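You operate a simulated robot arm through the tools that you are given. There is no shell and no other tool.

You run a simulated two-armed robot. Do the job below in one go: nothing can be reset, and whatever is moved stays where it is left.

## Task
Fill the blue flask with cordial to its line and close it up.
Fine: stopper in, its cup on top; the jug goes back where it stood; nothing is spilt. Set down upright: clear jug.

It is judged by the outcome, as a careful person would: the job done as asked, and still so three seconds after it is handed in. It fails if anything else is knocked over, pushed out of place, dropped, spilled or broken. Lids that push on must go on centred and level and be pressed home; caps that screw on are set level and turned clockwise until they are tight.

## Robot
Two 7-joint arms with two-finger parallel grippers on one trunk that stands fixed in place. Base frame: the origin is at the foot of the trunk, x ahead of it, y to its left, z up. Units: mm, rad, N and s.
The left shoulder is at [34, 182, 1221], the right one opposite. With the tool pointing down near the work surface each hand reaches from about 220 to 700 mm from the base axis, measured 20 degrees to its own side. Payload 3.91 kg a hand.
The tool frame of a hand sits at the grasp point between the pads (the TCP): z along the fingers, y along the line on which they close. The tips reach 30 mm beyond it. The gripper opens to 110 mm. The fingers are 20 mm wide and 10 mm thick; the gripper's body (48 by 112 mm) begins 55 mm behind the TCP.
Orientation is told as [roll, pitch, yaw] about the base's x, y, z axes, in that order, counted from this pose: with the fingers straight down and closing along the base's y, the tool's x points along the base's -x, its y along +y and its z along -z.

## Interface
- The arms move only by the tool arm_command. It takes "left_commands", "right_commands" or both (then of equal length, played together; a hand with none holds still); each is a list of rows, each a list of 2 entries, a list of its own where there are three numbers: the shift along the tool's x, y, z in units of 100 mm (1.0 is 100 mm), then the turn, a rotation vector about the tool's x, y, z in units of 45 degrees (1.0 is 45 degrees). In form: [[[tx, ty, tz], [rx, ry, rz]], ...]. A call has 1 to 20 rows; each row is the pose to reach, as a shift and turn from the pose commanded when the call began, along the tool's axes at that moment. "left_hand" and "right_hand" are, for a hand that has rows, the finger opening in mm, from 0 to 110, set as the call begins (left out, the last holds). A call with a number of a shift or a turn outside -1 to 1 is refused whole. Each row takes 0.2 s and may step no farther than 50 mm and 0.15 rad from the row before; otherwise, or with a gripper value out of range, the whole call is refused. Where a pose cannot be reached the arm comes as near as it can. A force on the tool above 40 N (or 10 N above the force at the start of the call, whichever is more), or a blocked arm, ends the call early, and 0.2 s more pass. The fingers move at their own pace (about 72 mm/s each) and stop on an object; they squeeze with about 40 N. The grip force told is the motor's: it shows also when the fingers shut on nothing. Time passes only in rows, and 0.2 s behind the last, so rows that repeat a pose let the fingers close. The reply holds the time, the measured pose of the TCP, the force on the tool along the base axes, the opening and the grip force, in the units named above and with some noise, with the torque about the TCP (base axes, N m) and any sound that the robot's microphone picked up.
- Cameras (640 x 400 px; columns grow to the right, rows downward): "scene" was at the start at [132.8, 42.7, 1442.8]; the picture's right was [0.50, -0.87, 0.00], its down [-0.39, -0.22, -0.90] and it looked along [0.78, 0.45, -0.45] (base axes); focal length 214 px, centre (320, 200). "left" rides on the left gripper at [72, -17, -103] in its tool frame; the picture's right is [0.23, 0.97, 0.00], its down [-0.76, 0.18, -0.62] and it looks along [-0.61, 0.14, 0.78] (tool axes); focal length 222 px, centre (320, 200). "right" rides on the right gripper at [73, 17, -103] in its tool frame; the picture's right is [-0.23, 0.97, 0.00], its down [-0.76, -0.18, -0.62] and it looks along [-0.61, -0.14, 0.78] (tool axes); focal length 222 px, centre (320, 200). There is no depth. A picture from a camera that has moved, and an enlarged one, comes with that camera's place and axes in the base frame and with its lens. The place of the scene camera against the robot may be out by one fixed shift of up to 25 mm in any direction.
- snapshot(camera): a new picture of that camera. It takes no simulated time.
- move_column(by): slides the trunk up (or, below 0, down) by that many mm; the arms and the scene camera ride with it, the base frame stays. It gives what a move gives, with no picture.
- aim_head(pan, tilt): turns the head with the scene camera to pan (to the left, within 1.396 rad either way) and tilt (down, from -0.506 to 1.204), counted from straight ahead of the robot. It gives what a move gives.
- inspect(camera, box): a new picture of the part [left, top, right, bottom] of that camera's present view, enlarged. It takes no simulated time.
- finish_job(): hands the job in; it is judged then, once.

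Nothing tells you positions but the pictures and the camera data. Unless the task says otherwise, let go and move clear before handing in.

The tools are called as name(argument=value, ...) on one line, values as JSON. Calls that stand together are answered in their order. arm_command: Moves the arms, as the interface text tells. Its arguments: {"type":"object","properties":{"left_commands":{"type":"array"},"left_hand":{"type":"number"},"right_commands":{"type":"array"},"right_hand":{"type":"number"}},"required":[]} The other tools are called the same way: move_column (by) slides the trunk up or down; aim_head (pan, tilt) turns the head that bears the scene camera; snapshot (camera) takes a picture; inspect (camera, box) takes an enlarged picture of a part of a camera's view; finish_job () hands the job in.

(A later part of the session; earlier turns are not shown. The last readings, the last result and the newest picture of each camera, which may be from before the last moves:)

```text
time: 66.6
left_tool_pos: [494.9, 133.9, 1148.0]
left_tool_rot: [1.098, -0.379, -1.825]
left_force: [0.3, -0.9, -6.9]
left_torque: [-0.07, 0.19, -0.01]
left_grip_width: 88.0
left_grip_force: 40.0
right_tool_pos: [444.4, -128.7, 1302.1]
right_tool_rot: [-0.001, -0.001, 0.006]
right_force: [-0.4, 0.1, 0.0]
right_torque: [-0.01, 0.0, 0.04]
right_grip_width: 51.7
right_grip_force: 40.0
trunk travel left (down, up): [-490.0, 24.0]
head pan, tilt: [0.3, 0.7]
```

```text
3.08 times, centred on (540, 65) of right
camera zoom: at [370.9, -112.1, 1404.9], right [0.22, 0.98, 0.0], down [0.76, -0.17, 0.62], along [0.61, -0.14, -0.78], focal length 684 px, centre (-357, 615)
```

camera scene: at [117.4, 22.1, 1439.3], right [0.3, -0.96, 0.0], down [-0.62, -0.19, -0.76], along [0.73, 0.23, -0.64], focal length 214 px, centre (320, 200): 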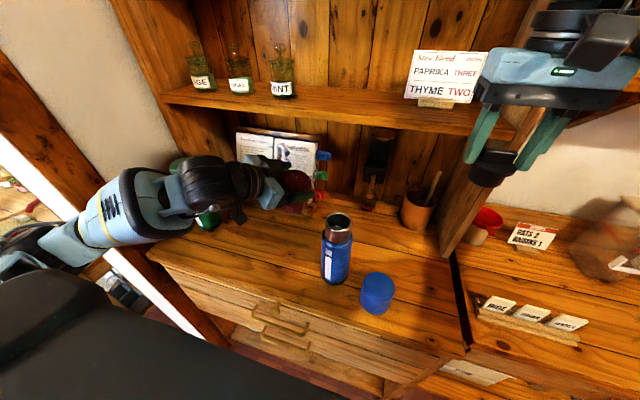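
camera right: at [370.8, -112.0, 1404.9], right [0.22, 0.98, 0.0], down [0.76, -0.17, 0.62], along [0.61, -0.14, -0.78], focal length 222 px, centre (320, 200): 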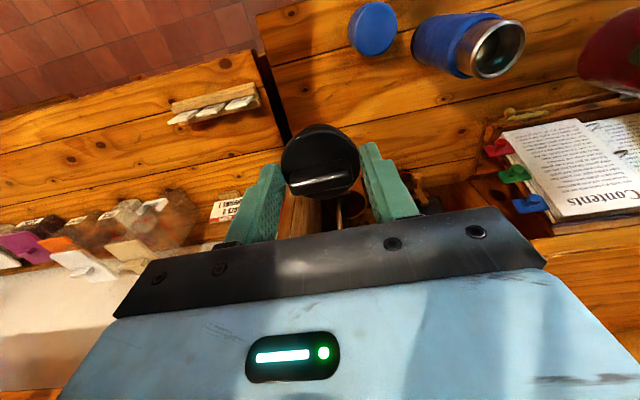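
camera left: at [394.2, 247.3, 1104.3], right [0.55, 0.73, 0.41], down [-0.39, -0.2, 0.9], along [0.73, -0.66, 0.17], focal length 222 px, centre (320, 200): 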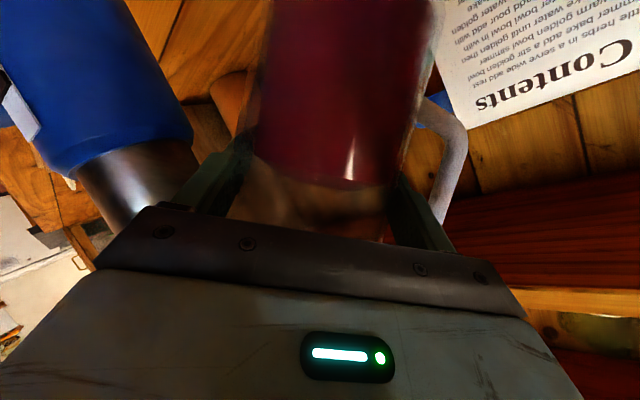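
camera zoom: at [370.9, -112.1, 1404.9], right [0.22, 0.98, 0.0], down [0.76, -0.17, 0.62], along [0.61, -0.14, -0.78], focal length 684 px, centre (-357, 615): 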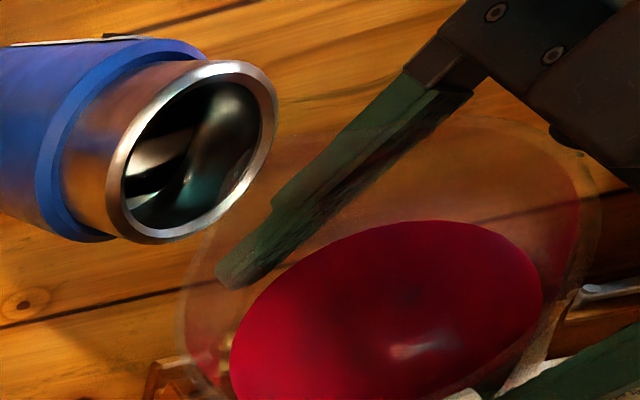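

inspect(camera="scene", box=[320, 205, 370, 295])

inspect(camera="scene", box=[310, 140, 390, 230])

```text
4.44 times, centred on (345, 250) of scene
camera zoom: at [117.4, 22.2, 1439.3], right [0.3, -0.96, 0.0], down [-0.62, -0.19, -0.76], along [0.73, 0.23, -0.64], focal length 953 px, centre (209, -22)
```

zoom: 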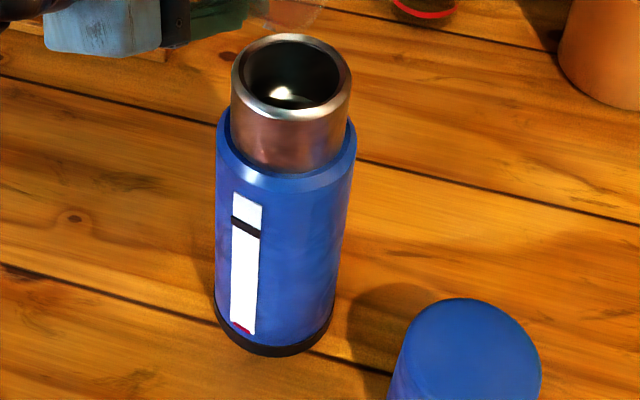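

```text
4.44 times, centred on (350, 185) of scene
camera zoom: at [117.4, 22.2, 1439.3], right [0.3, -0.96, 0.0], down [-0.62, -0.19, -0.76], along [0.73, 0.23, -0.64], focal length 953 px, centre (187, 267)
```

zoom: 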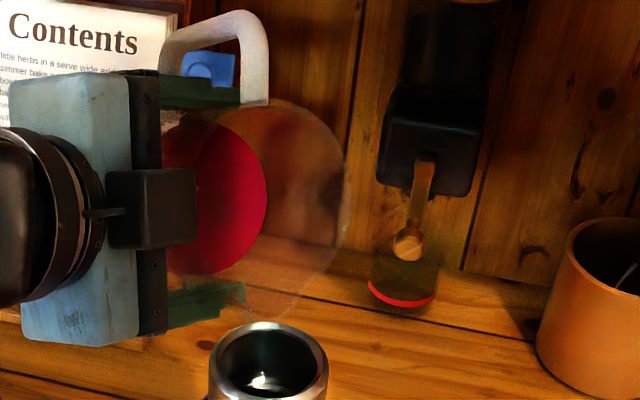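

Red has appeared at the very bottom of the sight strip, so cordial is landing in the flask and nothing shows on the counter. I'll continue tilting in small steps.

arm_command(left_commands=[[[-0.019, 0.018, -0.001], [0, 0, 0.044]], [[-0.038, 0.036, -0.003], [0, 0, 0.089]], [[-0.038, 0.036, -0.003], [0, 0, 0.089]]])

inspect(camera="scene", box=[310, 150, 390, 300])

inspect(camera="right", box=[440, 0, 640, 130])

```text
time: 67.4
left_tool_pos: [496.5, 130.6, 1152.4]
left_tool_rot: [1.109, -0.317, -1.857]
left_force: [0.5, -0.1, -5.7]
left_torque: [-0.11, 0.14, -0.03]
left_grip_width: 88.2
left_grip_force: 40.8
right_tool_pos: [444.6, -128.2, 1301.6]
right_tool_rot: [0.0, 0.001, 0.006]
right_force: [0.5, 0.0, -0.2]
right_torque: [0.02, 0.01, 0.0]
right_grip_width: 51.6
right_grip_force: 39.7
trunk travel left (down, up): [-490.0, 24.0]
head pan, tilt: [0.3, 0.7]
```

```text
2.67 times, centred on (350, 225) of scene
camera zoom: at [117.4, 22.2, 1439.3], right [0.3, -0.96, 0.0], down [-0.62, -0.19, -0.76], along [0.73, 0.23, -0.64], focal length 572 px, centre (240, 133)
```

zoom: 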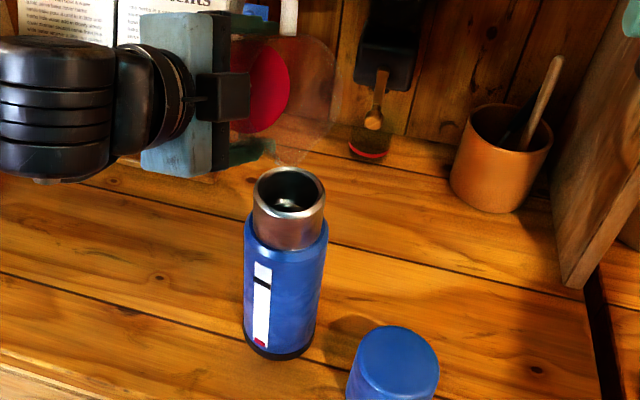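

```text
3.08 times, centred on (540, 65) of right
camera zoom: at [370.9, -112.1, 1404.9], right [0.22, 0.98, 0.0], down [0.76, -0.17, 0.62], along [0.61, -0.14, -0.78], focal length 684 px, centre (-357, 615)
```

zoom: 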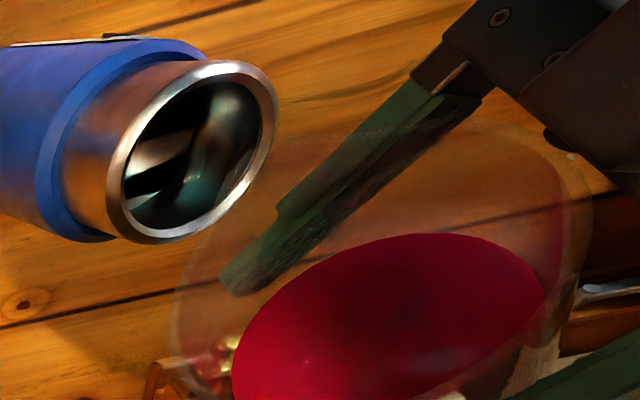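

arm_command(left_commands=[[[-0.02, 0.018, -0.001], [0, 0, 0.044]], [[-0.039, 0.037, -0.003], [0, 0, 0.089]], [[-0.059, 0.055, -0.004], [0, 0, 0.133]]])

inspect(camera="scene", box=[310, 150, 390, 300])

inspect(camera="right", box=[440, 0, 640, 130])

```text
time: 68.2
left_tool_pos: [495.8, 126.2, 1159.0]
left_tool_rot: [1.122, -0.223, -1.906]
left_force: [0.9, -0.2, -5.7]
left_torque: [-0.08, 0.16, -0.01]
left_grip_width: 88.0
left_grip_force: 39.6
right_tool_pos: [443.4, -128.5, 1301.7]
right_tool_rot: [-0.002, 0.0, 0.007]
right_force: [0.1, -0.6, -1.1]
right_torque: [0.06, 0.05, 0.0]
right_grip_width: 52.2
right_grip_force: 39.8
trunk travel left (down, up): [-490.0, 24.0]
head pan, tilt: [0.3, 0.7]
```

```text
2.67 times, centred on (350, 225) of scene
camera zoom: at [117.3, 21.9, 1439.4], right [0.3, -0.96, 0.0], down [-0.62, -0.19, -0.76], along [0.73, 0.23, -0.64], focal length 572 px, centre (240, 133)
```

zoom: 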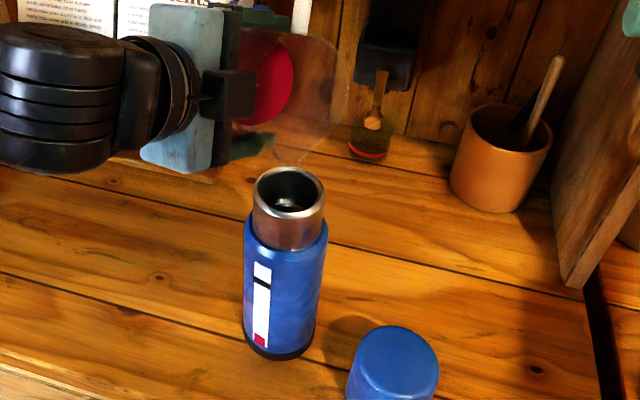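

```text
3.08 times, centred on (540, 65) of right
camera zoom: at [370.7, -112.4, 1404.9], right [0.22, 0.98, 0.0], down [0.76, -0.17, 0.62], along [0.61, -0.14, -0.78], focal length 684 px, centre (-357, 615)
```

zoom: 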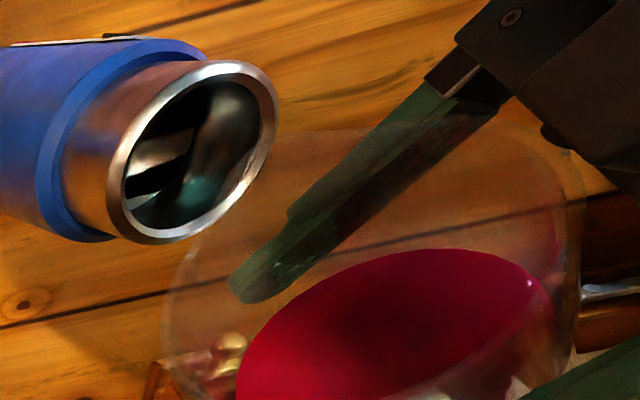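

arm_command(left_commands=[[[-0.02, 0.018, -0.001], [0, 0, 0.044]], [[-0.039, 0.036, -0.002], [0, 0, 0.089]], [[-0.059, 0.053, -0.003], [0, 0, 0.133]]])

inspect(camera="scene", box=[310, 150, 390, 300])

inspect(camera="right", box=[440, 0, 640, 130])

```text
time: 69.0
left_tool_pos: [497.7, 119.8, 1165.9]
left_tool_rot: [1.13, -0.127, -1.953]
left_force: [0.5, 0.4, -5.0]
left_torque: [-0.07, 0.2, -0.05]
left_grip_width: 88.3
left_grip_force: 40.2
right_tool_pos: [444.1, -128.5, 1301.8]
right_tool_rot: [-0.002, 0.001, 0.006]
right_force: [0.1, -0.5, -1.1]
right_torque: [0.01, -0.01, 0.02]
right_grip_width: 51.9
right_grip_force: 40.4
trunk travel left (down, up): [-490.0, 24.0]
head pan, tilt: [0.3, 0.7]
```

```text
2.67 times, centred on (350, 225) of scene
camera zoom: at [117.2, 21.8, 1439.4], right [0.3, -0.96, 0.0], down [-0.62, -0.19, -0.76], along [0.73, 0.23, -0.64], focal length 572 px, centre (240, 133)
```

zoom: 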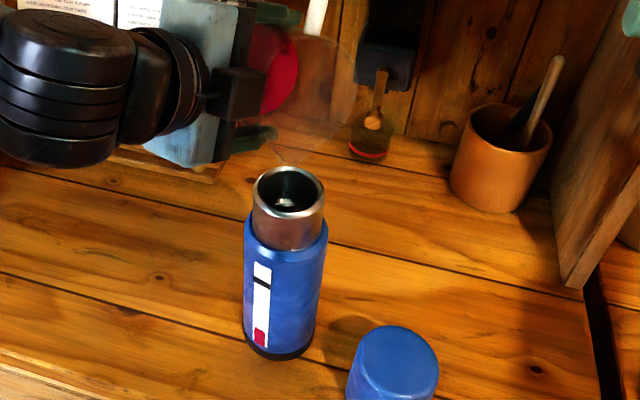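

```text
3.08 times, centred on (540, 65) of right
camera zoom: at [370.7, -112.5, 1404.9], right [0.22, 0.98, 0.0], down [0.76, -0.17, 0.62], along [0.61, -0.14, -0.78], focal length 684 px, centre (-357, 615)
```

zoom: 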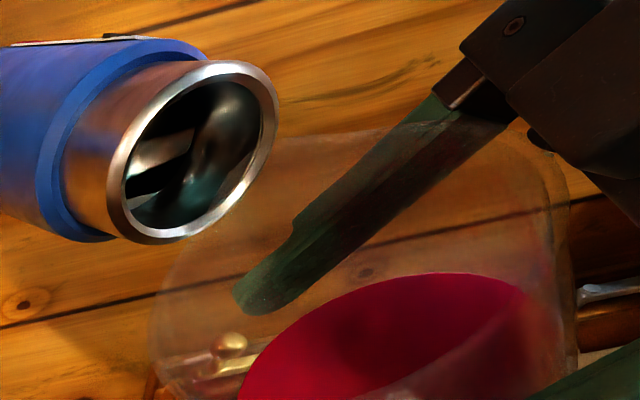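

arm_command(left_commands=[[[-0.02, 0.018, -0.001], [0, 0, 0.044]], [[-0.04, 0.035, -0.003], [0, 0, 0.089]], [[-0.06, 0.053, -0.004], [0, 0, 0.133]]])

inspect(camera="scene", box=[310, 150, 390, 300])

inspect(camera="right", box=[440, 0, 640, 130])

```text
time: 69.8
left_tool_pos: [497.0, 113.8, 1171.7]
left_tool_rot: [1.131, -0.034, -1.996]
left_force: [-0.2, -0.3, -4.5]
left_torque: [-0.07, 0.16, -0.03]
left_grip_width: 88.1
left_grip_force: 40.5
right_tool_pos: [443.4, -128.4, 1301.7]
right_tool_rot: [-0.001, 0.0, 0.005]
right_force: [-0.2, -0.2, -0.9]
right_torque: [0.01, -0.01, 0.01]
right_grip_width: 51.7
right_grip_force: 40.0
trunk travel left (down, up): [-490.0, 24.0]
head pan, tilt: [0.3, 0.7]
```

```text
2.67 times, centred on (350, 225) of scene
camera zoom: at [117.2, 21.9, 1439.4], right [0.3, -0.96, 0.0], down [-0.62, -0.19, -0.76], along [0.73, 0.23, -0.64], focal length 572 px, centre (240, 133)
```

zoom: 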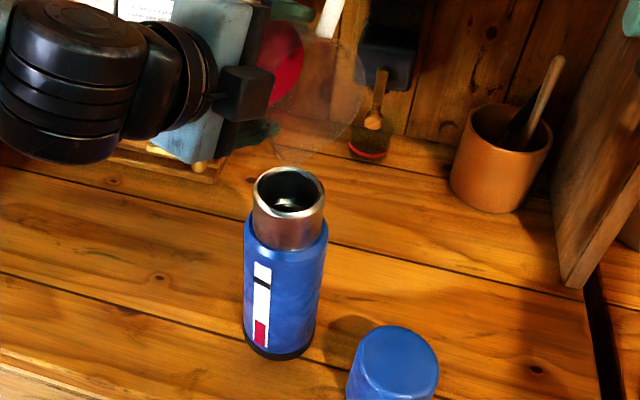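

```text
3.08 times, centred on (540, 65) of right
camera zoom: at [370.7, -112.4, 1405.0], right [0.22, 0.98, 0.0], down [0.76, -0.17, 0.62], along [0.61, -0.14, -0.78], focal length 684 px, centre (-357, 615)
```

zoom: 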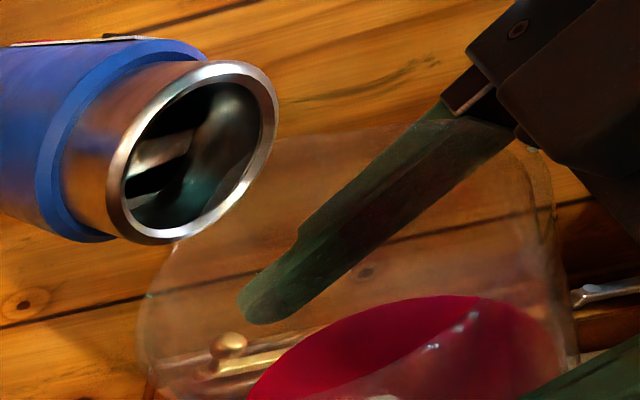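

arm_command(left_commands=[[[-0.021, 0.018, 0], [0, 0, 0.044]], [[-0.043, 0.035, 0], [0, 0, 0.089]], [[-0.043, 0.035, 0], [0, 0, 0.089]]])

inspect(camera="scene", box=[310, 150, 390, 300])

inspect(camera="right", box=[440, 0, 640, 130])

```text
time: 70.6
left_tool_pos: [495.9, 111.1, 1174.8]
left_tool_rot: [1.132, 0.028, -2.026]
left_force: [-0.7, -0.4, -4.5]
left_torque: [-0.09, 0.19, 0.02]
left_grip_width: 88.1
left_grip_force: 40.1
right_tool_pos: [445.0, -128.3, 1302.6]
right_tool_rot: [0.0, 0.0, 0.005]
right_force: [-0.1, 0.3, 0.3]
right_torque: [0.04, 0.04, 0.0]
right_grip_width: 51.9
right_grip_force: 40.2
trunk travel left (down, up): [-490.0, 24.0]
head pan, tilt: [0.3, 0.7]
```

```text
2.67 times, centred on (350, 225) of scene
camera zoom: at [117.3, 22.2, 1439.4], right [0.3, -0.96, 0.0], down [-0.62, -0.19, -0.76], along [0.73, 0.23, -0.64], focal length 572 px, centre (240, 133)
```

zoom: 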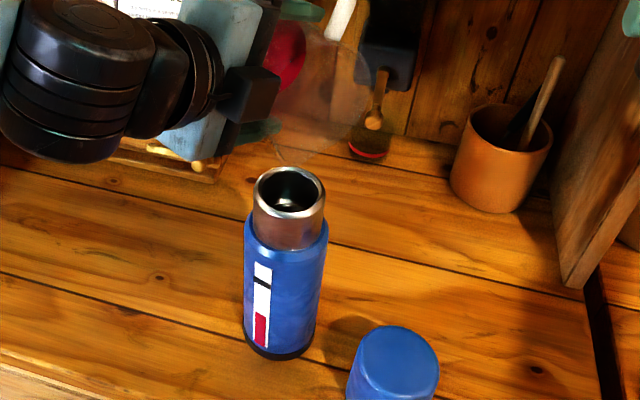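

```text
3.08 times, centred on (540, 65) of right
camera zoom: at [370.8, -112.0, 1404.9], right [0.22, 0.98, 0.0], down [0.76, -0.17, 0.62], along [0.61, -0.14, -0.78], focal length 684 px, centre (-357, 615)
```

zoom: 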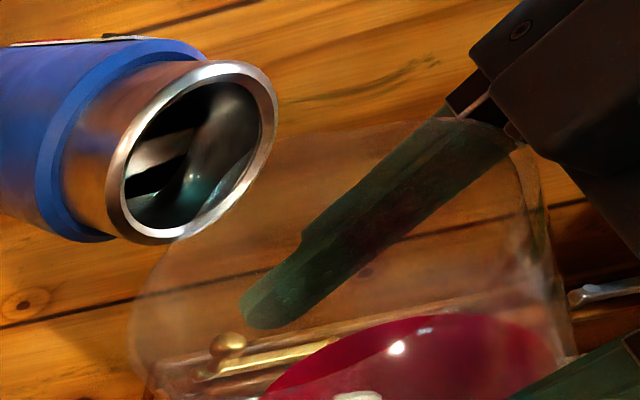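

arm_command(left_commands=[[[-0.021, 0.018, 0], [0, 0, 0.044]], [[-0.042, 0.036, 0], [0, 0, 0.089]], [[-0.042, 0.036, 0], [0, 0, 0.089]]])

inspect(camera="scene", box=[310, 150, 390, 300])

inspect(camera="right", box=[440, 0, 640, 130])

```text
time: 71.4
left_tool_pos: [496.0, 106.0, 1176.4]
left_tool_rot: [1.132, 0.093, -2.055]
left_force: [-0.5, 0.3, -3.0]
left_torque: [-0.03, 0.13, 0.0]
left_grip_width: 88.4
left_grip_force: 40.5
right_tool_pos: [444.5, -128.1, 1301.5]
right_tool_rot: [-0.001, -0.003, 0.004]
right_force: [0.1, 0.8, -1.1]
right_torque: [-0.03, -0.01, 0.02]
right_grip_width: 51.8
right_grip_force: 39.8
trunk travel left (down, up): [-490.0, 24.0]
head pan, tilt: [0.3, 0.7]
```

```text
2.67 times, centred on (350, 225) of scene
camera zoom: at [117.3, 22.2, 1439.4], right [0.3, -0.96, 0.0], down [-0.62, -0.19, -0.76], along [0.73, 0.23, -0.64], focal length 572 px, centre (240, 133)
```

zoom: 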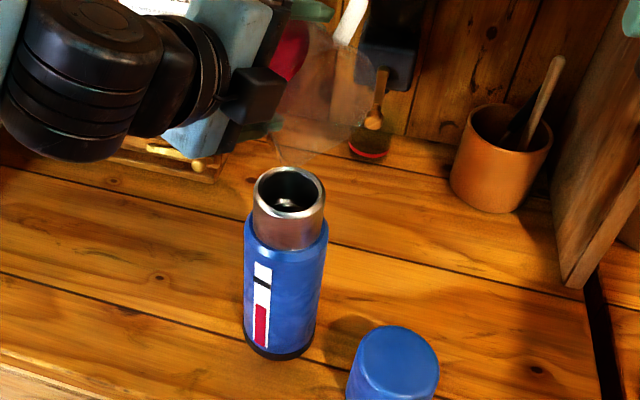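

```text
3.08 times, centred on (540, 65) of right
camera zoom: at [370.8, -112.1, 1404.9], right [0.22, 0.98, 0.0], down [0.76, -0.17, 0.62], along [0.61, -0.14, -0.78], focal length 684 px, centre (-357, 615)
```

zoom: 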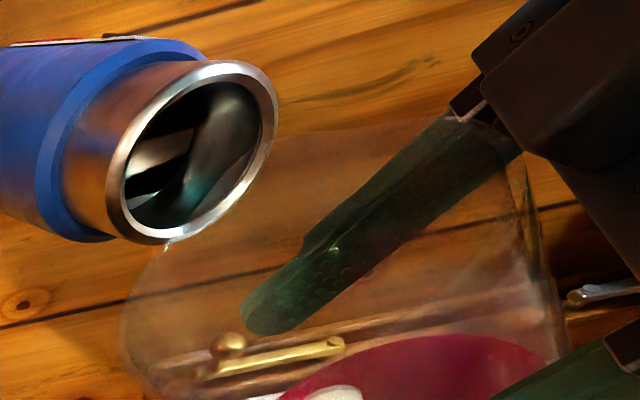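

arm_command(left_commands=[[[-0.021, 0.018, 0], [0, 0, 0.044]], [[-0.042, 0.036, 0], [0, 0, 0.089]], [[-0.042, 0.036, 0], [0, 0, 0.089]]])

inspect(camera="scene", box=[320, 170, 380, 290])

inspect(camera="right", box=[440, 0, 640, 130])

```text
time: 72.2
left_tool_pos: [494.8, 100.8, 1179.2]
left_tool_rot: [1.127, 0.157, -2.086]
left_force: [-0.5, -0.5, -4.1]
left_torque: [-0.05, 0.18, 0.01]
left_grip_width: 88.1
left_grip_force: 40.4
right_tool_pos: [443.7, -128.2, 1302.0]
right_tool_rot: [-0.001, -0.001, 0.006]
right_force: [0.3, -0.5, -0.1]
right_torque: [-0.02, 0.01, 0.0]
right_grip_width: 51.6
right_grip_force: 40.5
trunk travel left (down, up): [-490.0, 24.0]
head pan, tilt: [0.3, 0.7]
```

```text
3.33 times, centred on (350, 230) of scene
camera zoom: at [117.3, 22.2, 1439.4], right [0.3, -0.96, 0.0], down [-0.62, -0.19, -0.76], along [0.73, 0.23, -0.64], focal length 715 px, centre (220, 100)
```

zoom: 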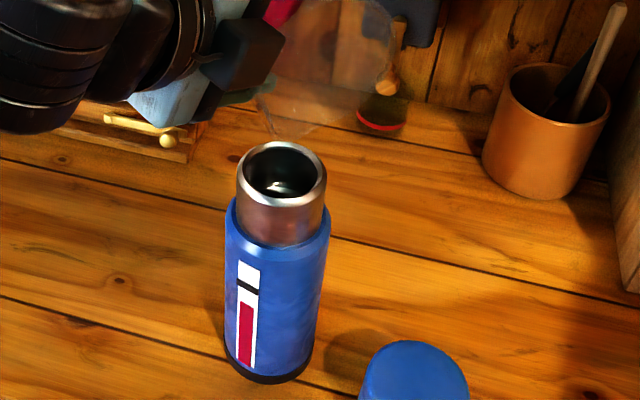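

```text
3.08 times, centred on (540, 65) of right
camera zoom: at [370.8, -112.1, 1404.9], right [0.22, 0.98, 0.0], down [0.76, -0.17, 0.62], along [0.61, -0.14, -0.78], focal length 684 px, centre (-357, 615)
```

zoom: 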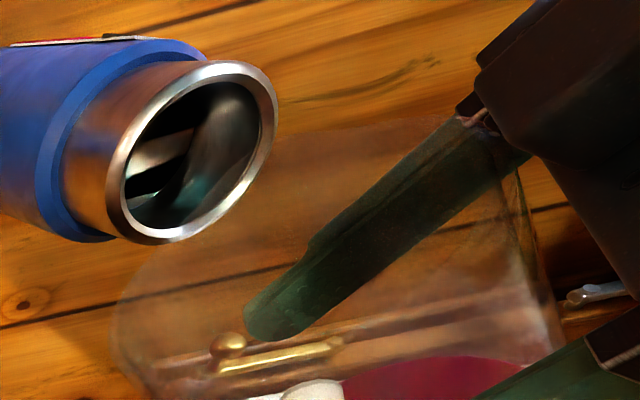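

inspect(camera="scene", box=[333, 212, 363, 242])

```text
13.33 times, centred on (348, 227) of scene
camera zoom: at [117.3, 22.2, 1439.4], right [0.3, -0.96, 0.0], down [-0.62, -0.19, -0.76], along [0.73, 0.23, -0.64], focal length 2860 px, centre (-53, -160)
```

zoom: 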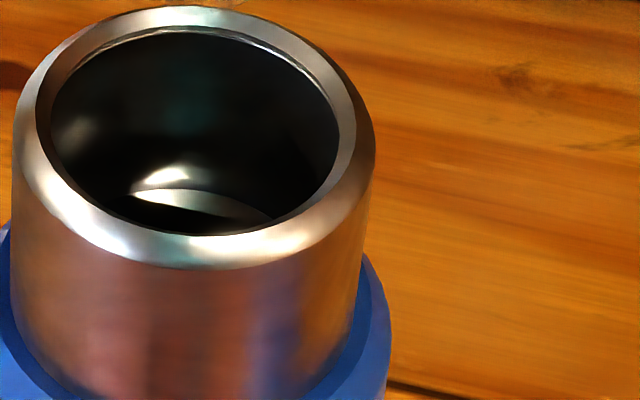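

inspect(camera="scene", box=[314, 244, 346, 284])

```text
10.00 times, centred on (330, 264) of scene
camera zoom: at [117.3, 22.2, 1439.4], right [0.3, -0.96, 0.0], down [-0.62, -0.19, -0.76], along [0.73, 0.23, -0.64], focal length 2145 px, centre (220, -440)
```

zoom: 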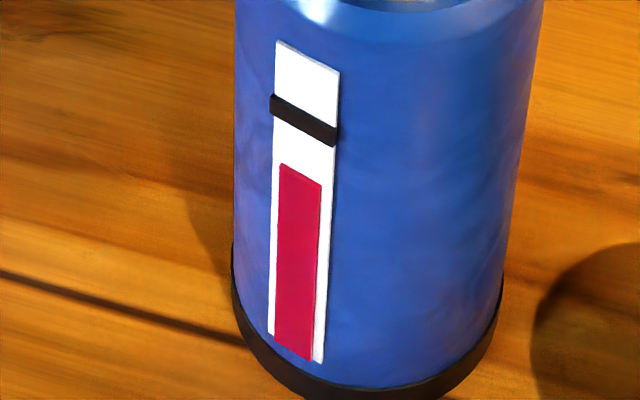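

The gauge reads clearly at high zoom: about 77 % of the way to the line. I'll now go in 2° steps with a pause, checking the gauge each time.

arm_command(left_commands=[[[-0.01, 0.01, 0], [0, 0, 0.022]], [[-0.021, 0.02, 0], [0, 0, 0.044]], [[-0.021, 0.02, 0], [0, 0, 0.044]], [[-0.021, 0.02, 0], [0, 0, 0.044]]])

inspect(camera="scene", box=[314, 244, 346, 284])

inspect(camera="scene", box=[310, 170, 370, 290])

```text
time: 73.2
left_tool_pos: [494.4, 98.9, 1181.5]
left_tool_rot: [1.125, 0.189, -2.102]
left_force: [0.1, -0.3, -3.1]
left_torque: [0.0, 0.12, -0.01]
left_grip_width: 88.1
left_grip_force: 39.6
right_tool_pos: [444.4, -129.0, 1302.8]
right_tool_rot: [-0.002, -0.001, 0.005]
right_force: [-0.2, 0.0, -0.2]
right_torque: [0.0, 0.02, -0.01]
right_grip_width: 51.8
right_grip_force: 39.6
trunk travel left (down, up): [-490.0, 24.0]
head pan, tilt: [0.3, 0.7]
```

```text
10.00 times, centred on (330, 264) of scene
camera zoom: at [117.2, 22.0, 1439.4], right [0.3, -0.96, 0.0], down [-0.62, -0.19, -0.76], along [0.73, 0.23, -0.64], focal length 2145 px, centre (220, -440)
```

zoom: 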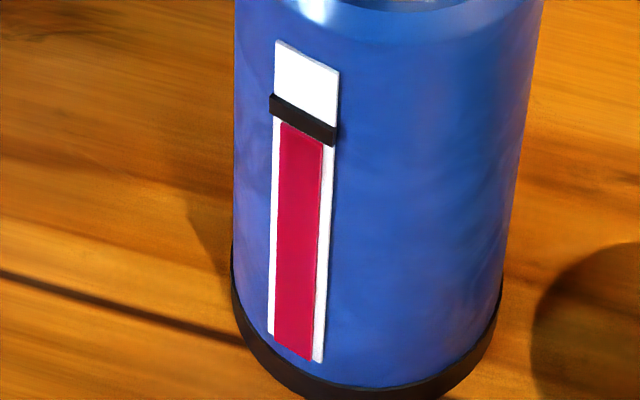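

```text
3.33 times, centred on (340, 230) of scene
camera zoom: at [117.2, 22.0, 1439.4], right [0.3, -0.96, 0.0], down [-0.62, -0.19, -0.76], along [0.73, 0.23, -0.64], focal length 715 px, centre (253, 100)
```

zoom: 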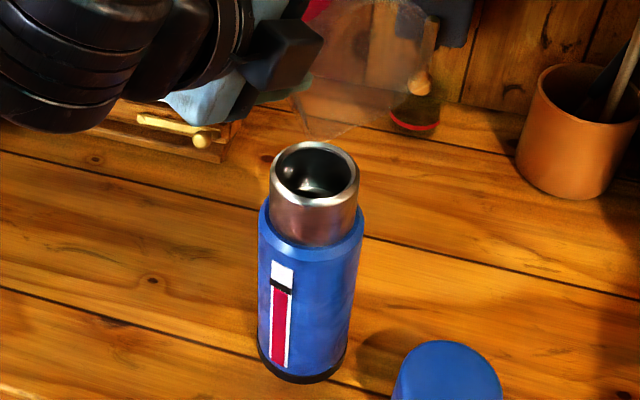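

The bar has risen to just under the line. I'll tip the jug back at once to stop the flow, keeping the spout over the mouth, and then read the gauge.

arm_command(left_commands=[[[0.077, -0.085, 0], [0, 0, -0.178]], [[0.149, -0.174, 0], [0, 0, -0.356]], [[0.205, -0.275, 0], [0, 0, -0.533]], [[0.205, -0.275, 0], [0, 0, -0.533]]])

inspect(camera="scene", box=[314, 244, 346, 284])

inspect(camera="scene", box=[290, 150, 390, 300])

```text
time: 74.2
left_tool_pos: [497.9, 126.1, 1160.5]
left_tool_rot: [1.128, -0.195, -1.919]
left_force: [0.6, 0.3, -2.7]
left_torque: [-0.02, 0.1, 0.01]
left_grip_width: 88.4
left_grip_force: 39.7
right_tool_pos: [443.9, -128.0, 1301.4]
right_tool_rot: [-0.002, 0.001, 0.006]
right_force: [0.1, -0.4, -0.7]
right_torque: [-0.02, -0.02, -0.02]
right_grip_width: 51.5
right_grip_force: 40.1
trunk travel left (down, up): [-490.0, 24.0]
head pan, tilt: [0.3, 0.7]
```

```text
10.00 times, centred on (330, 264) of scene
camera zoom: at [117.1, 21.6, 1439.4], right [0.3, -0.96, 0.0], down [-0.62, -0.19, -0.76], along [0.73, 0.23, -0.64], focal length 2145 px, centre (220, -440)
```

zoom: 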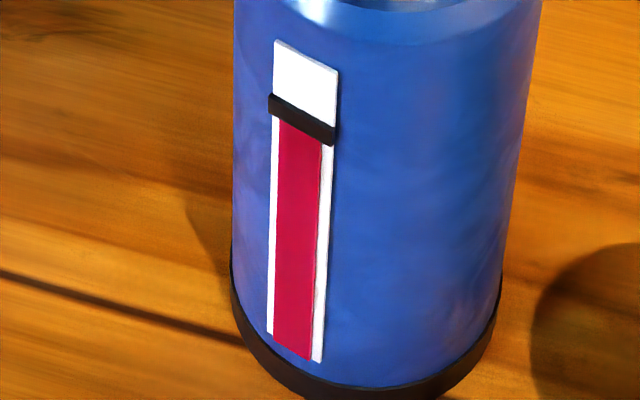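

```text
2.67 times, centred on (340, 225) of scene
camera zoom: at [117.1, 21.6, 1439.4], right [0.3, -0.96, 0.0], down [-0.62, -0.19, -0.76], along [0.73, 0.23, -0.64], focal length 572 px, centre (267, 133)
```

zoom: 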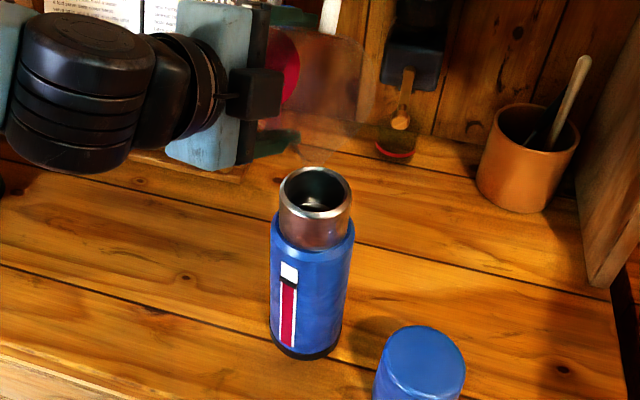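

The red now meets the line with nothing above it, and no drops show on the counter. I'll bring the jug upright in stages, away from the flask the way it came.

arm_command(left_commands=[[[0.04, -0.05, -0.007], [0, 0, -0.133]], [[0.08, -0.1, -0.014], [0, 0, -0.267]], [[0.12, -0.155, -0.021], [0, 0, -0.4]], [[0.159, -0.205, -0.028], [0, 0, -0.533]], [[0.159, -0.205, -0.028], [0, 0, -0.533]]])

inspect(camera="scene", box=[290, 150, 390, 300])

inspect(camera="scene", box=[320, 246, 340, 266])

```text
time: 75.4
left_tool_pos: [489.5, 141.4, 1141.5]
left_tool_rot: [1.045, -0.566, -1.712]
left_force: [0.6, 0.6, -3.3]
left_torque: [-0.07, 0.11, -0.01]
left_grip_width: 88.4
left_grip_force: 40.2
right_tool_pos: [443.7, -129.2, 1303.0]
right_tool_rot: [-0.002, -0.001, 0.005]
right_force: [0.1, 0.7, -0.8]
right_torque: [0.0, -0.02, 0.0]
right_grip_width: 51.9
right_grip_force: 39.4
trunk travel left (down, up): [-490.0, 24.0]
head pan, tilt: [0.3, 0.7]
```

```text
2.67 times, centred on (340, 225) of scene
camera zoom: at [117.1, 21.8, 1439.4], right [0.3, -0.96, 0.0], down [-0.62, -0.19, -0.76], along [0.73, 0.23, -0.64], focal length 572 px, centre (267, 133)
```

zoom: 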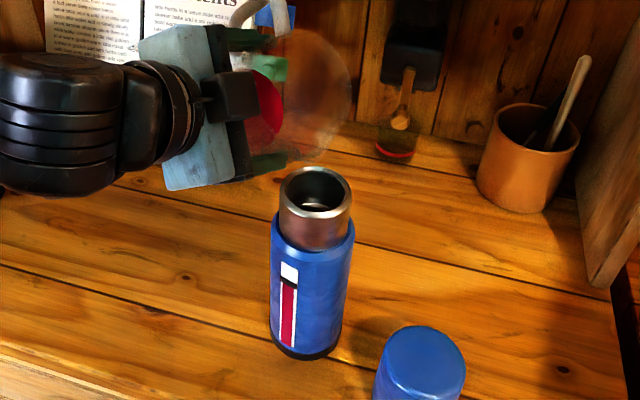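

```text
16.00 times, centred on (330, 256) of scene
camera zoom: at [117.1, 21.8, 1439.4], right [0.3, -0.96, 0.0], down [-0.62, -0.19, -0.76], along [0.73, 0.23, -0.64], focal length 3432 px, centre (160, -696)
```

zoom: 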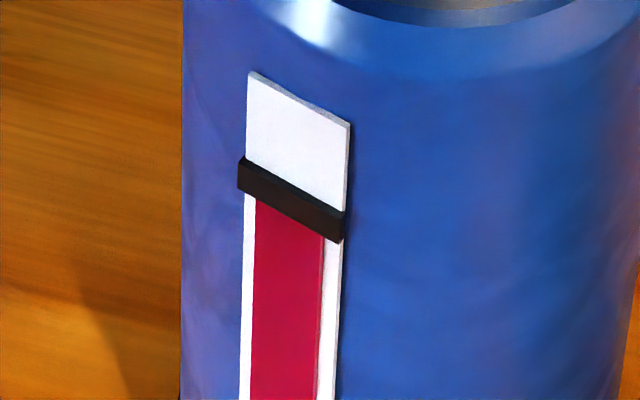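

snapshot(camera="left")

inspect(camera="scene", box=[325, 252, 335, 262])

```text
taken
camera left: at [405.6, 235.6, 1133.6], right [0.57, 0.57, 0.59], down [-0.5, -0.33, 0.8], along [0.65, -0.76, 0.1], focal length 222 px, centre (320, 200)
```

left: 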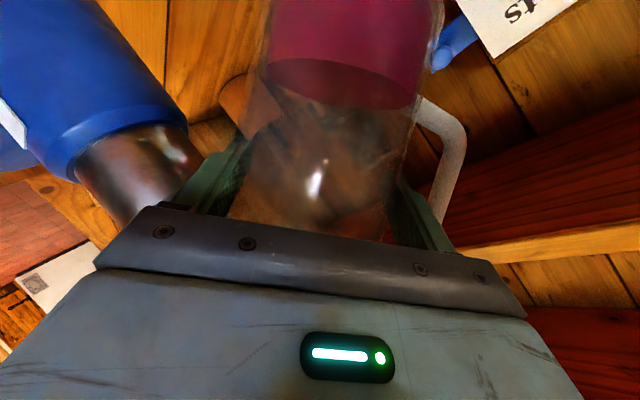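

```text
16.00 times, centred on (330, 257) of scene
camera zoom: at [117.1, 21.8, 1439.4], right [0.3, -0.96, 0.0], down [-0.62, -0.19, -0.76], along [0.73, 0.23, -0.64], focal length 3432 px, centre (160, -712)
```

zoom: 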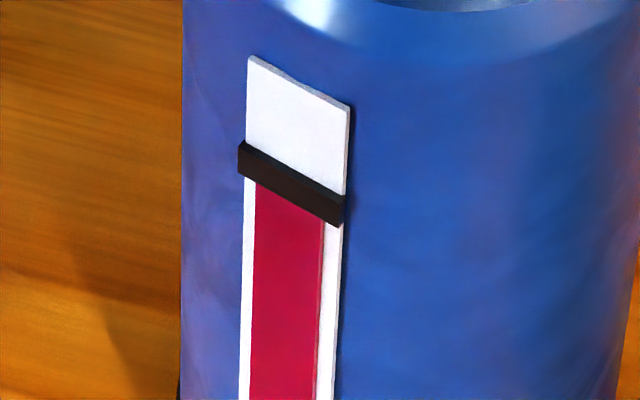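

The level looks right from here; I'll recheck it later from a lower angle. Now I take the jug clear of the flask while setting it upright.

arm_command(left_commands=[[[0.06, 0.05, -0.04], [0, 0, -0.15]], [[0.13, 0.1, -0.08], [0, 0, -0.3]], [[0.21, 0.155, -0.12], [0, 0, -0.45]], [[0.29, 0.21, -0.16], [0, 0, -0.6]], [[0.364, 0.264, -0.202], [0, 0, -0.756]], [[0.364, 0.264, -0.202], [0, 0, -0.756]]])

snapshot(camera="scene")

```text
time: 76.8
left_tool_pos: [494.3, 190.3, 1150.9]
left_tool_rot: [0.626, -1.021, -1.143]
left_force: [-0.5, 0.6, -2.7]
left_torque: [-0.05, 0.09, 0.03]
left_grip_width: 88.5
left_grip_force: 39.7
right_tool_pos: [443.9, -128.6, 1302.1]
right_tool_rot: [-0.002, 0.0, 0.007]
right_force: [-0.3, -0.2, -0.9]
right_torque: [-0.03, 0.03, 0.0]
right_grip_width: 51.6
right_grip_force: 39.9
trunk travel left (down, up): [-490.0, 24.0]
head pan, tilt: [0.3, 0.7]
```

```text
taken
camera scene: at [117.2, 21.8, 1439.4], right [0.3, -0.96, 0.0], down [-0.62, -0.19, -0.76], along [0.73, 0.23, -0.64], focal length 214 px, centre (320, 200)
```

scene: 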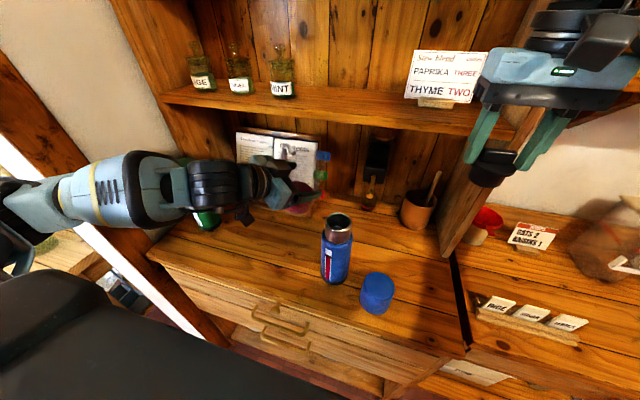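

arm_command(left_commands=[[[0.08, 0.085, -0.078], [0, 0, -0.1]], [[0.163, 0.17, -0.156], [0, 0, -0.2]], [[0.244, 0.255, -0.234], [0, 0, -0.3]], [[0.326, 0.34, -0.312], [0, 0, -0.4]], [[0.407, 0.425, -0.39], [0, 0, -0.442]], [[0.407, 0.425, -0.39], [0, 0, -0.442]]])

```text
time: 78.2
left_tool_pos: [474.4, 259.1, 1145.0]
left_tool_rot: [-0.002, -1.135, -0.438]
left_force: [0.0, 1.1, -3.3]
left_torque: [0.0, 0.07, -0.02]
left_grip_width: 87.9
left_grip_force: 39.6
right_tool_pos: [443.0, -129.1, 1302.6]
right_tool_rot: [-0.003, -0.001, 0.006]
right_force: [-0.7, -0.6, -0.4]
right_torque: [0.0, 0.01, -0.05]
right_grip_width: 51.7
right_grip_force: 40.5
trunk travel left (down, up): [-490.0, 24.0]
head pan, tilt: [0.3, 0.7]
```

The jug is upright again. I'll carry it back along the same path to above its place, turning it to its original heading.

arm_command(left_commands=[[[0.11, 0.11, -0.064], [-0.083, 0, -0.039]], [[0.218, 0.222, -0.128], [-0.167, 0, -0.078]], [[0.327, 0.333, -0.192], [-0.25, 0, -0.117]], [[0.435, 0.444, -0.255], [-0.334, 0, -0.156]], [[0.544, 0.555, -0.319], [-0.418, 0, -0.195]], [[0.653, 0.666, -0.383], [-0.501, 0, -0.2335]], [[0.653, 0.666, -0.383], [-0.501, 0, -0.2335]]])

aim_head(pan=0.6, tilt=0.7)

snapshot(camera="scene")

snapshot(camera="left")

```text
time: 79.8
left_tool_pos: [447.3, 345.4, 1103.5]
left_tool_rot: [-0.002, -1.135, -0.004]
left_force: [-0.4, -0.1, -3.2]
left_torque: [-0.04, 0.05, 0.0]
left_grip_width: 88.4
left_grip_force: 39.7
right_tool_pos: [443.7, -128.2, 1302.1]
right_tool_rot: [-0.002, 0.0, 0.005]
right_force: [-0.3, 0.6, -0.4]
right_torque: [0.0, 0.0, -0.02]
right_grip_width: 51.7
right_grip_force: 40.2
trunk travel left (down, up): [-490.0, 24.0]
head pan, tilt: [0.3, 0.7]
```

```text
time: 80.6
left_tool_pos: [447.6, 343.6, 1103.9]
left_tool_rot: [-0.003, -1.132, -0.007]
left_force: [0.0, -0.3, -3.6]
left_torque: [-0.1, 0.02, -0.01]
left_grip_width: 88.1
left_grip_force: 40.5
right_tool_pos: [443.2, -128.0, 1302.4]
right_tool_rot: [-0.003, 0.001, 0.005]
right_force: [-0.2, 0.3, -0.2]
right_torque: [0.0, 0.01, -0.01]
right_grip_width: 51.8
right_grip_force: 39.5
trunk travel left (down, up): [-490.0, 24.0]
head pan, tilt: [0.6, 0.7]
```

```text
taken
camera scene: at [106.2, 44.9, 1439.4], right [0.56, -0.83, 0.0], down [-0.53, -0.36, -0.76], along [0.63, 0.43, -0.64], focal length 214 px, centre (320, 200)
```

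scene: 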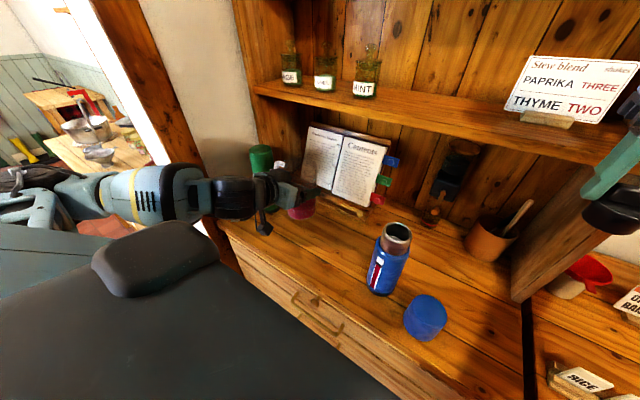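

```text
taken
camera left: at [323.2, 328.8, 1080.7], right [-0.09, 0.97, -0.21], down [-0.24, 0.18, 0.95], along [0.97, 0.14, 0.22], focal length 222 px, centre (320, 200)
```

left: 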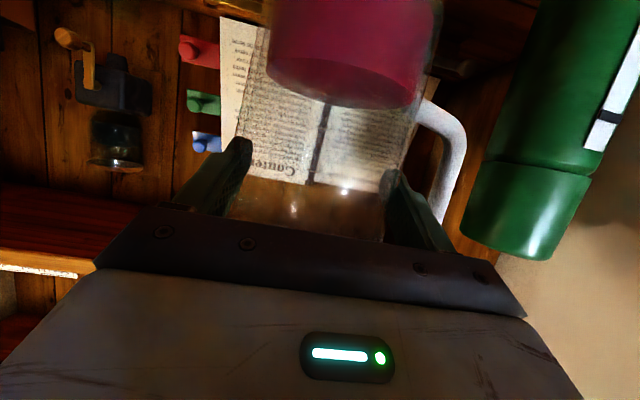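

The jug still holds some cordial and is upright over its place. I'll lower it most of the way, then check alignment before setting it down.

arm_command(left_commands=[[[0.16, 0.04, 0.035], [0, 0, 0]], [[0.32, 0.08, 0.07], [0, 0, 0]], [[0.48, 0.12, 0.104], [0, 0, 0]], [[0.64, 0.16, 0.138], [0, 0, 0]], [[0.796, 0.2, 0.173], [0, 0, 0]], [[0.796, 0.2, 0.173], [0, 0, 0]]])

snapshot(camera="left")

```text
time: 82.0
left_tool_pos: [429.4, 366.5, 1020.9]
left_tool_rot: [-0.002, -1.133, -0.008]
left_force: [-0.9, 0.0, -3.5]
left_torque: [-0.05, 0.04, -0.02]
left_grip_width: 88.1
left_grip_force: 40.1
right_tool_pos: [444.0, -128.4, 1302.5]
right_tool_rot: [-0.002, 0.0, 0.005]
right_force: [0.6, -1.5, -0.3]
right_torque: [-0.02, -0.03, 0.01]
right_grip_width: 51.7
right_grip_force: 39.6
trunk travel left (down, up): [-490.0, 24.0]
head pan, tilt: [0.6, 0.7]
```

```text
taken
camera left: at [305.3, 349.4, 999.3], right [-0.09, 0.97, -0.21], down [-0.24, 0.18, 0.95], along [0.97, 0.14, 0.22], focal length 222 px, centre (320, 200)
```

left: 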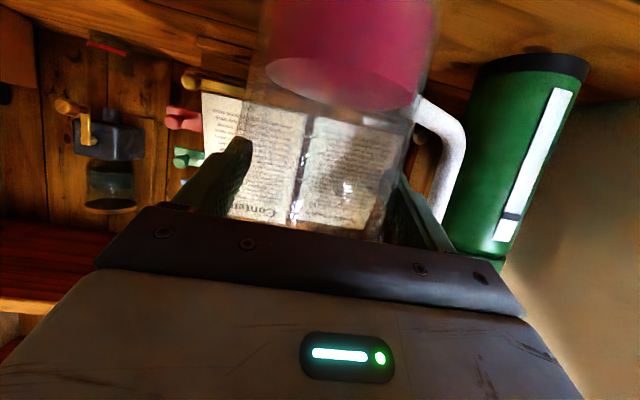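

arm_command(left_commands=[[[0.09, -0.01, 0.042], [0, 0, 0]], [[0.16, -0.014, 0.075], [0, 0, 0]], [[0.2, -0.014, 0.093], [0, 0, 0]], [[0.225, -0.014, 0.105], [0, 0, 0]], [[0.225, -0.014, 0.105], [0, 0, 0]]])

```text
time: 83.2
left_tool_pos: [429.9, 364.1, 997.0]
left_tool_rot: [-0.001, -1.133, -0.005]
left_force: [0.8, 0.0, -3.4]
left_torque: [-0.04, 0.05, -0.01]
left_grip_width: 88.4
left_grip_force: 40.2
right_tool_pos: [441.1, -127.9, 1302.8]
right_tool_rot: [-0.002, -0.001, 0.005]
right_force: [-0.2, 0.3, -0.4]
right_torque: [0.01, 0.05, 0.03]
right_grip_width: 51.8
right_grip_force: 40.1
trunk travel left (down, up): [-490.0, 24.0]
head pan, tilt: [0.6, 0.7]
```

arm_command(left_commands=[[[0.011, 0.003, 0.005], [0, 0, 0]], [[0.02, 0.005, 0.0095], [0, 0, 0]], [[0.027, 0.005, 0.0125], [0, 0, 0]], [[0.027, 0.005, 0.0125], [0, 0, 0]]])

```text
time: 84.2
left_tool_pos: [428.8, 365.4, 993.9]
left_tool_rot: [-0.001, -1.133, -0.006]
left_force: [-0.1, -0.9, -2.6]
left_torque: [0.0, 0.02, 0.03]
left_grip_width: 87.9
left_grip_force: 39.9
right_tool_pos: [442.3, -127.5, 1301.6]
right_tool_rot: [-0.002, -0.001, 0.006]
right_force: [0.4, 0.5, 0.0]
right_torque: [-0.03, -0.01, 0.0]
right_grip_width: 52.0
right_grip_force: 40.1
trunk travel left (down, up): [-490.0, 24.0]
head pan, tilt: [0.6, 0.7]
```

arm_command(left_commands=[[[0.009, 0, 0.004], [0, 0, 0]], [[0.014, 0, 0.0065], [0, 0, 0]], [[0.014, 0, 0.0065], [0, 0, 0]]])

```text
time: 85.0
left_tool_pos: [428.6, 364.3, 992.9]
left_tool_rot: [0.002, -1.136, -0.008]
left_force: [-0.8, -0.9, 3.8]
left_torque: [0.16, 0.2, 0.07]
left_grip_width: 88.1
left_grip_force: 40.0
right_tool_pos: [444.0, -128.5, 1302.8]
right_tool_rot: [-0.001, -0.003, 0.005]
right_force: [-0.3, -0.6, -0.1]
right_torque: [0.02, 0.02, 0.01]
right_grip_width: 51.9
right_grip_force: 40.0
trunk travel left (down, up): [-490.0, 24.0]
head pan, tilt: [0.6, 0.7]
```

The counter has taken the jug. I'll open the fingers (staying within the handle loop) and check before withdrawing.

arm_command(left_commands=[[[0, 0, 0], [0, 0, 0]], [[0, 0, 0], [0, 0, 0]], [[0, 0, 0], [0, 0, 0]]], left_hand=105)

snapshot(camera="left")

snapshot(camera="scene")

```text
time: 85.8
left_tool_pos: [429.4, 363.6, 992.1]
left_tool_rot: [-0.002, -1.136, -0.005]
left_force: [0.7, 0.4, 0.1]
left_torque: [-0.01, 0.03, 0.01]
left_grip_width: 105.1
left_grip_force: 0.1
right_tool_pos: [443.3, -129.0, 1302.0]
right_tool_rot: [-0.001, -0.001, 0.006]
right_force: [0.5, 1.1, 0.8]
right_torque: [-0.01, 0.0, -0.04]
right_grip_width: 51.8
right_grip_force: 39.7
trunk travel left (down, up): [-490.0, 24.0]
head pan, tilt: [0.6, 0.7]
```

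```text
taken
camera left: at [305.2, 348.0, 970.4], right [-0.09, 0.97, -0.21], down [-0.24, 0.18, 0.95], along [0.97, 0.14, 0.22], focal length 222 px, centre (320, 200)
```

left: 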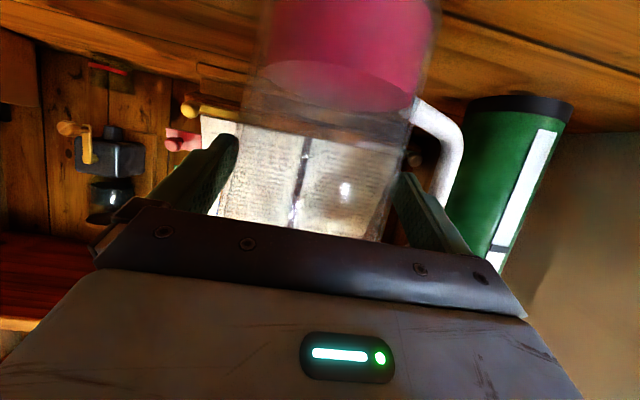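

```text
taken
camera scene: at [105.9, 44.9, 1439.4], right [0.56, -0.83, 0.0], down [-0.53, -0.36, -0.76], along [0.63, 0.43, -0.64], focal length 214 px, centre (320, 200)
```

scene: 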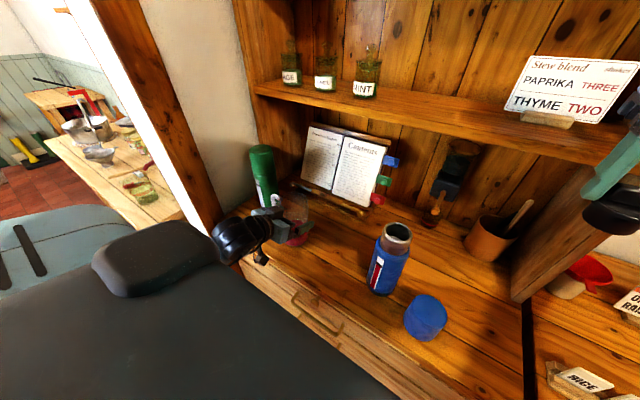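

The jug stands where it was, upright. I'll withdraw the left hand along the same path it came in.

arm_command(left_commands=[[[0.005, 0.003, -0.12], [0, 0.083, 0]], [[0.012, 0.006, -0.24], [0, 0.166, 0]], [[0.02, 0.009, -0.36], [0, 0.25, 0]], [[0.029, 0.012, -0.482], [0, 0.333, 0]], [[0.029, 0.012, -0.482], [0, 0.333, 0]]])

snapshot(camera="left")

```text
time: 87.0
left_tool_pos: [383.8, 365.0, 1009.3]
left_tool_rot: [0.0, -0.871, -0.006]
left_force: [0.2, 0.5, 0.5]
left_torque: [0.0, -0.01, 0.02]
left_grip_width: 105.1
left_grip_force: 0.0
right_tool_pos: [442.3, -127.8, 1301.3]
right_tool_rot: [-0.003, 0.0, 0.007]
right_force: [-0.3, 0.8, 1.2]
right_torque: [-0.03, 0.02, -0.01]
right_grip_width: 51.9
right_grip_force: 40.2
trunk travel left (down, up): [-490.0, 24.0]
head pan, tilt: [0.6, 0.7]
```

```text
taken
camera left: at [258.2, 348.3, 1021.6], right [-0.14, 0.97, -0.17], down [0.01, 0.18, 0.98], along [0.99, 0.14, -0.04], focal length 222 px, centre (320, 200)
```

left: 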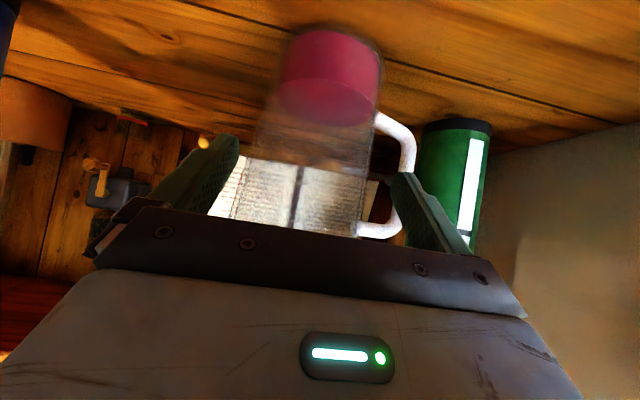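

The jug looks exactly as it did before I took it. I'll lift the left hand clear and head back towards the flask, to hold it while the stopper goes in.

arm_command(left_commands=[[[-0.16, 0, -0.13], [0, 0.09, 0]], [[-0.31, 0, -0.26], [0, 0.18, 0]], [[-0.47, 0, -0.39], [0, 0.27, 0]], [[-0.62, 0, -0.51], [0, 0.36, 0]], [[-0.78, -0.01, -0.643], [0, 0.444, 0]], [[-0.78, -0.01, -0.643], [0, 0.444, 0]]])

arm_command(left_commands=[[[-0.24, -0.18, -0.13], [0, 0, 0]], [[-0.47, -0.36, -0.27], [0, 0, 0]], [[-0.7, -0.54, -0.4], [0, 0, 0]], [[-0.94, -0.72, -0.53], [0, 0, 0]], [[-0.94, -0.72, -0.53], [0, 0, 0]]], left_hand=110)

snapshot(camera="scene")

```text
time: 88.4
left_tool_pos: [383.7, 365.0, 1111.5]
left_tool_rot: [-0.001, -0.522, -0.008]
left_force: [-0.2, -0.3, -0.1]
left_torque: [-0.03, 0.02, 0.0]
left_grip_width: 105.1
left_grip_force: 0.1
right_tool_pos: [443.2, -128.2, 1301.6]
right_tool_rot: [-0.001, -0.001, 0.005]
right_force: [0.4, 0.5, -0.9]
right_torque: [0.01, 0.0, 0.0]
right_grip_width: 51.9
right_grip_force: 40.2
trunk travel left (down, up): [-490.0, 24.0]
head pan, tilt: [0.6, 0.7]
```

```text
time: 89.6
left_tool_pos: [438.2, 294.1, 1206.3]
left_tool_rot: [0.001, -0.522, -0.006]
left_force: [-0.4, -0.2, 0.0]
left_torque: [-0.03, -0.01, -0.02]
left_grip_width: 109.9
left_grip_force: 0.1
right_tool_pos: [443.6, -128.6, 1302.8]
right_tool_rot: [-0.002, 0.0, 0.004]
right_force: [-0.4, 0.1, -0.2]
right_torque: [-0.02, 0.02, 0.0]
right_grip_width: 51.9
right_grip_force: 39.8
trunk travel left (down, up): [-490.0, 24.0]
head pan, tilt: [0.6, 0.7]
```

```text
taken
camera scene: at [105.5, 45.4, 1439.4], right [0.56, -0.83, 0.0], down [-0.53, -0.36, -0.76], along [0.63, 0.43, -0.64], focal length 214 px, centre (320, 200)
```

scene: 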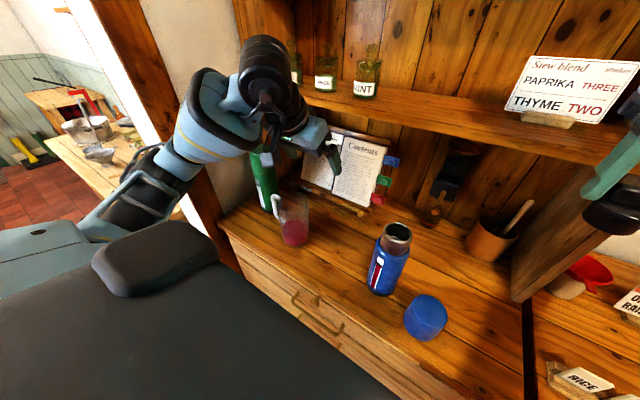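

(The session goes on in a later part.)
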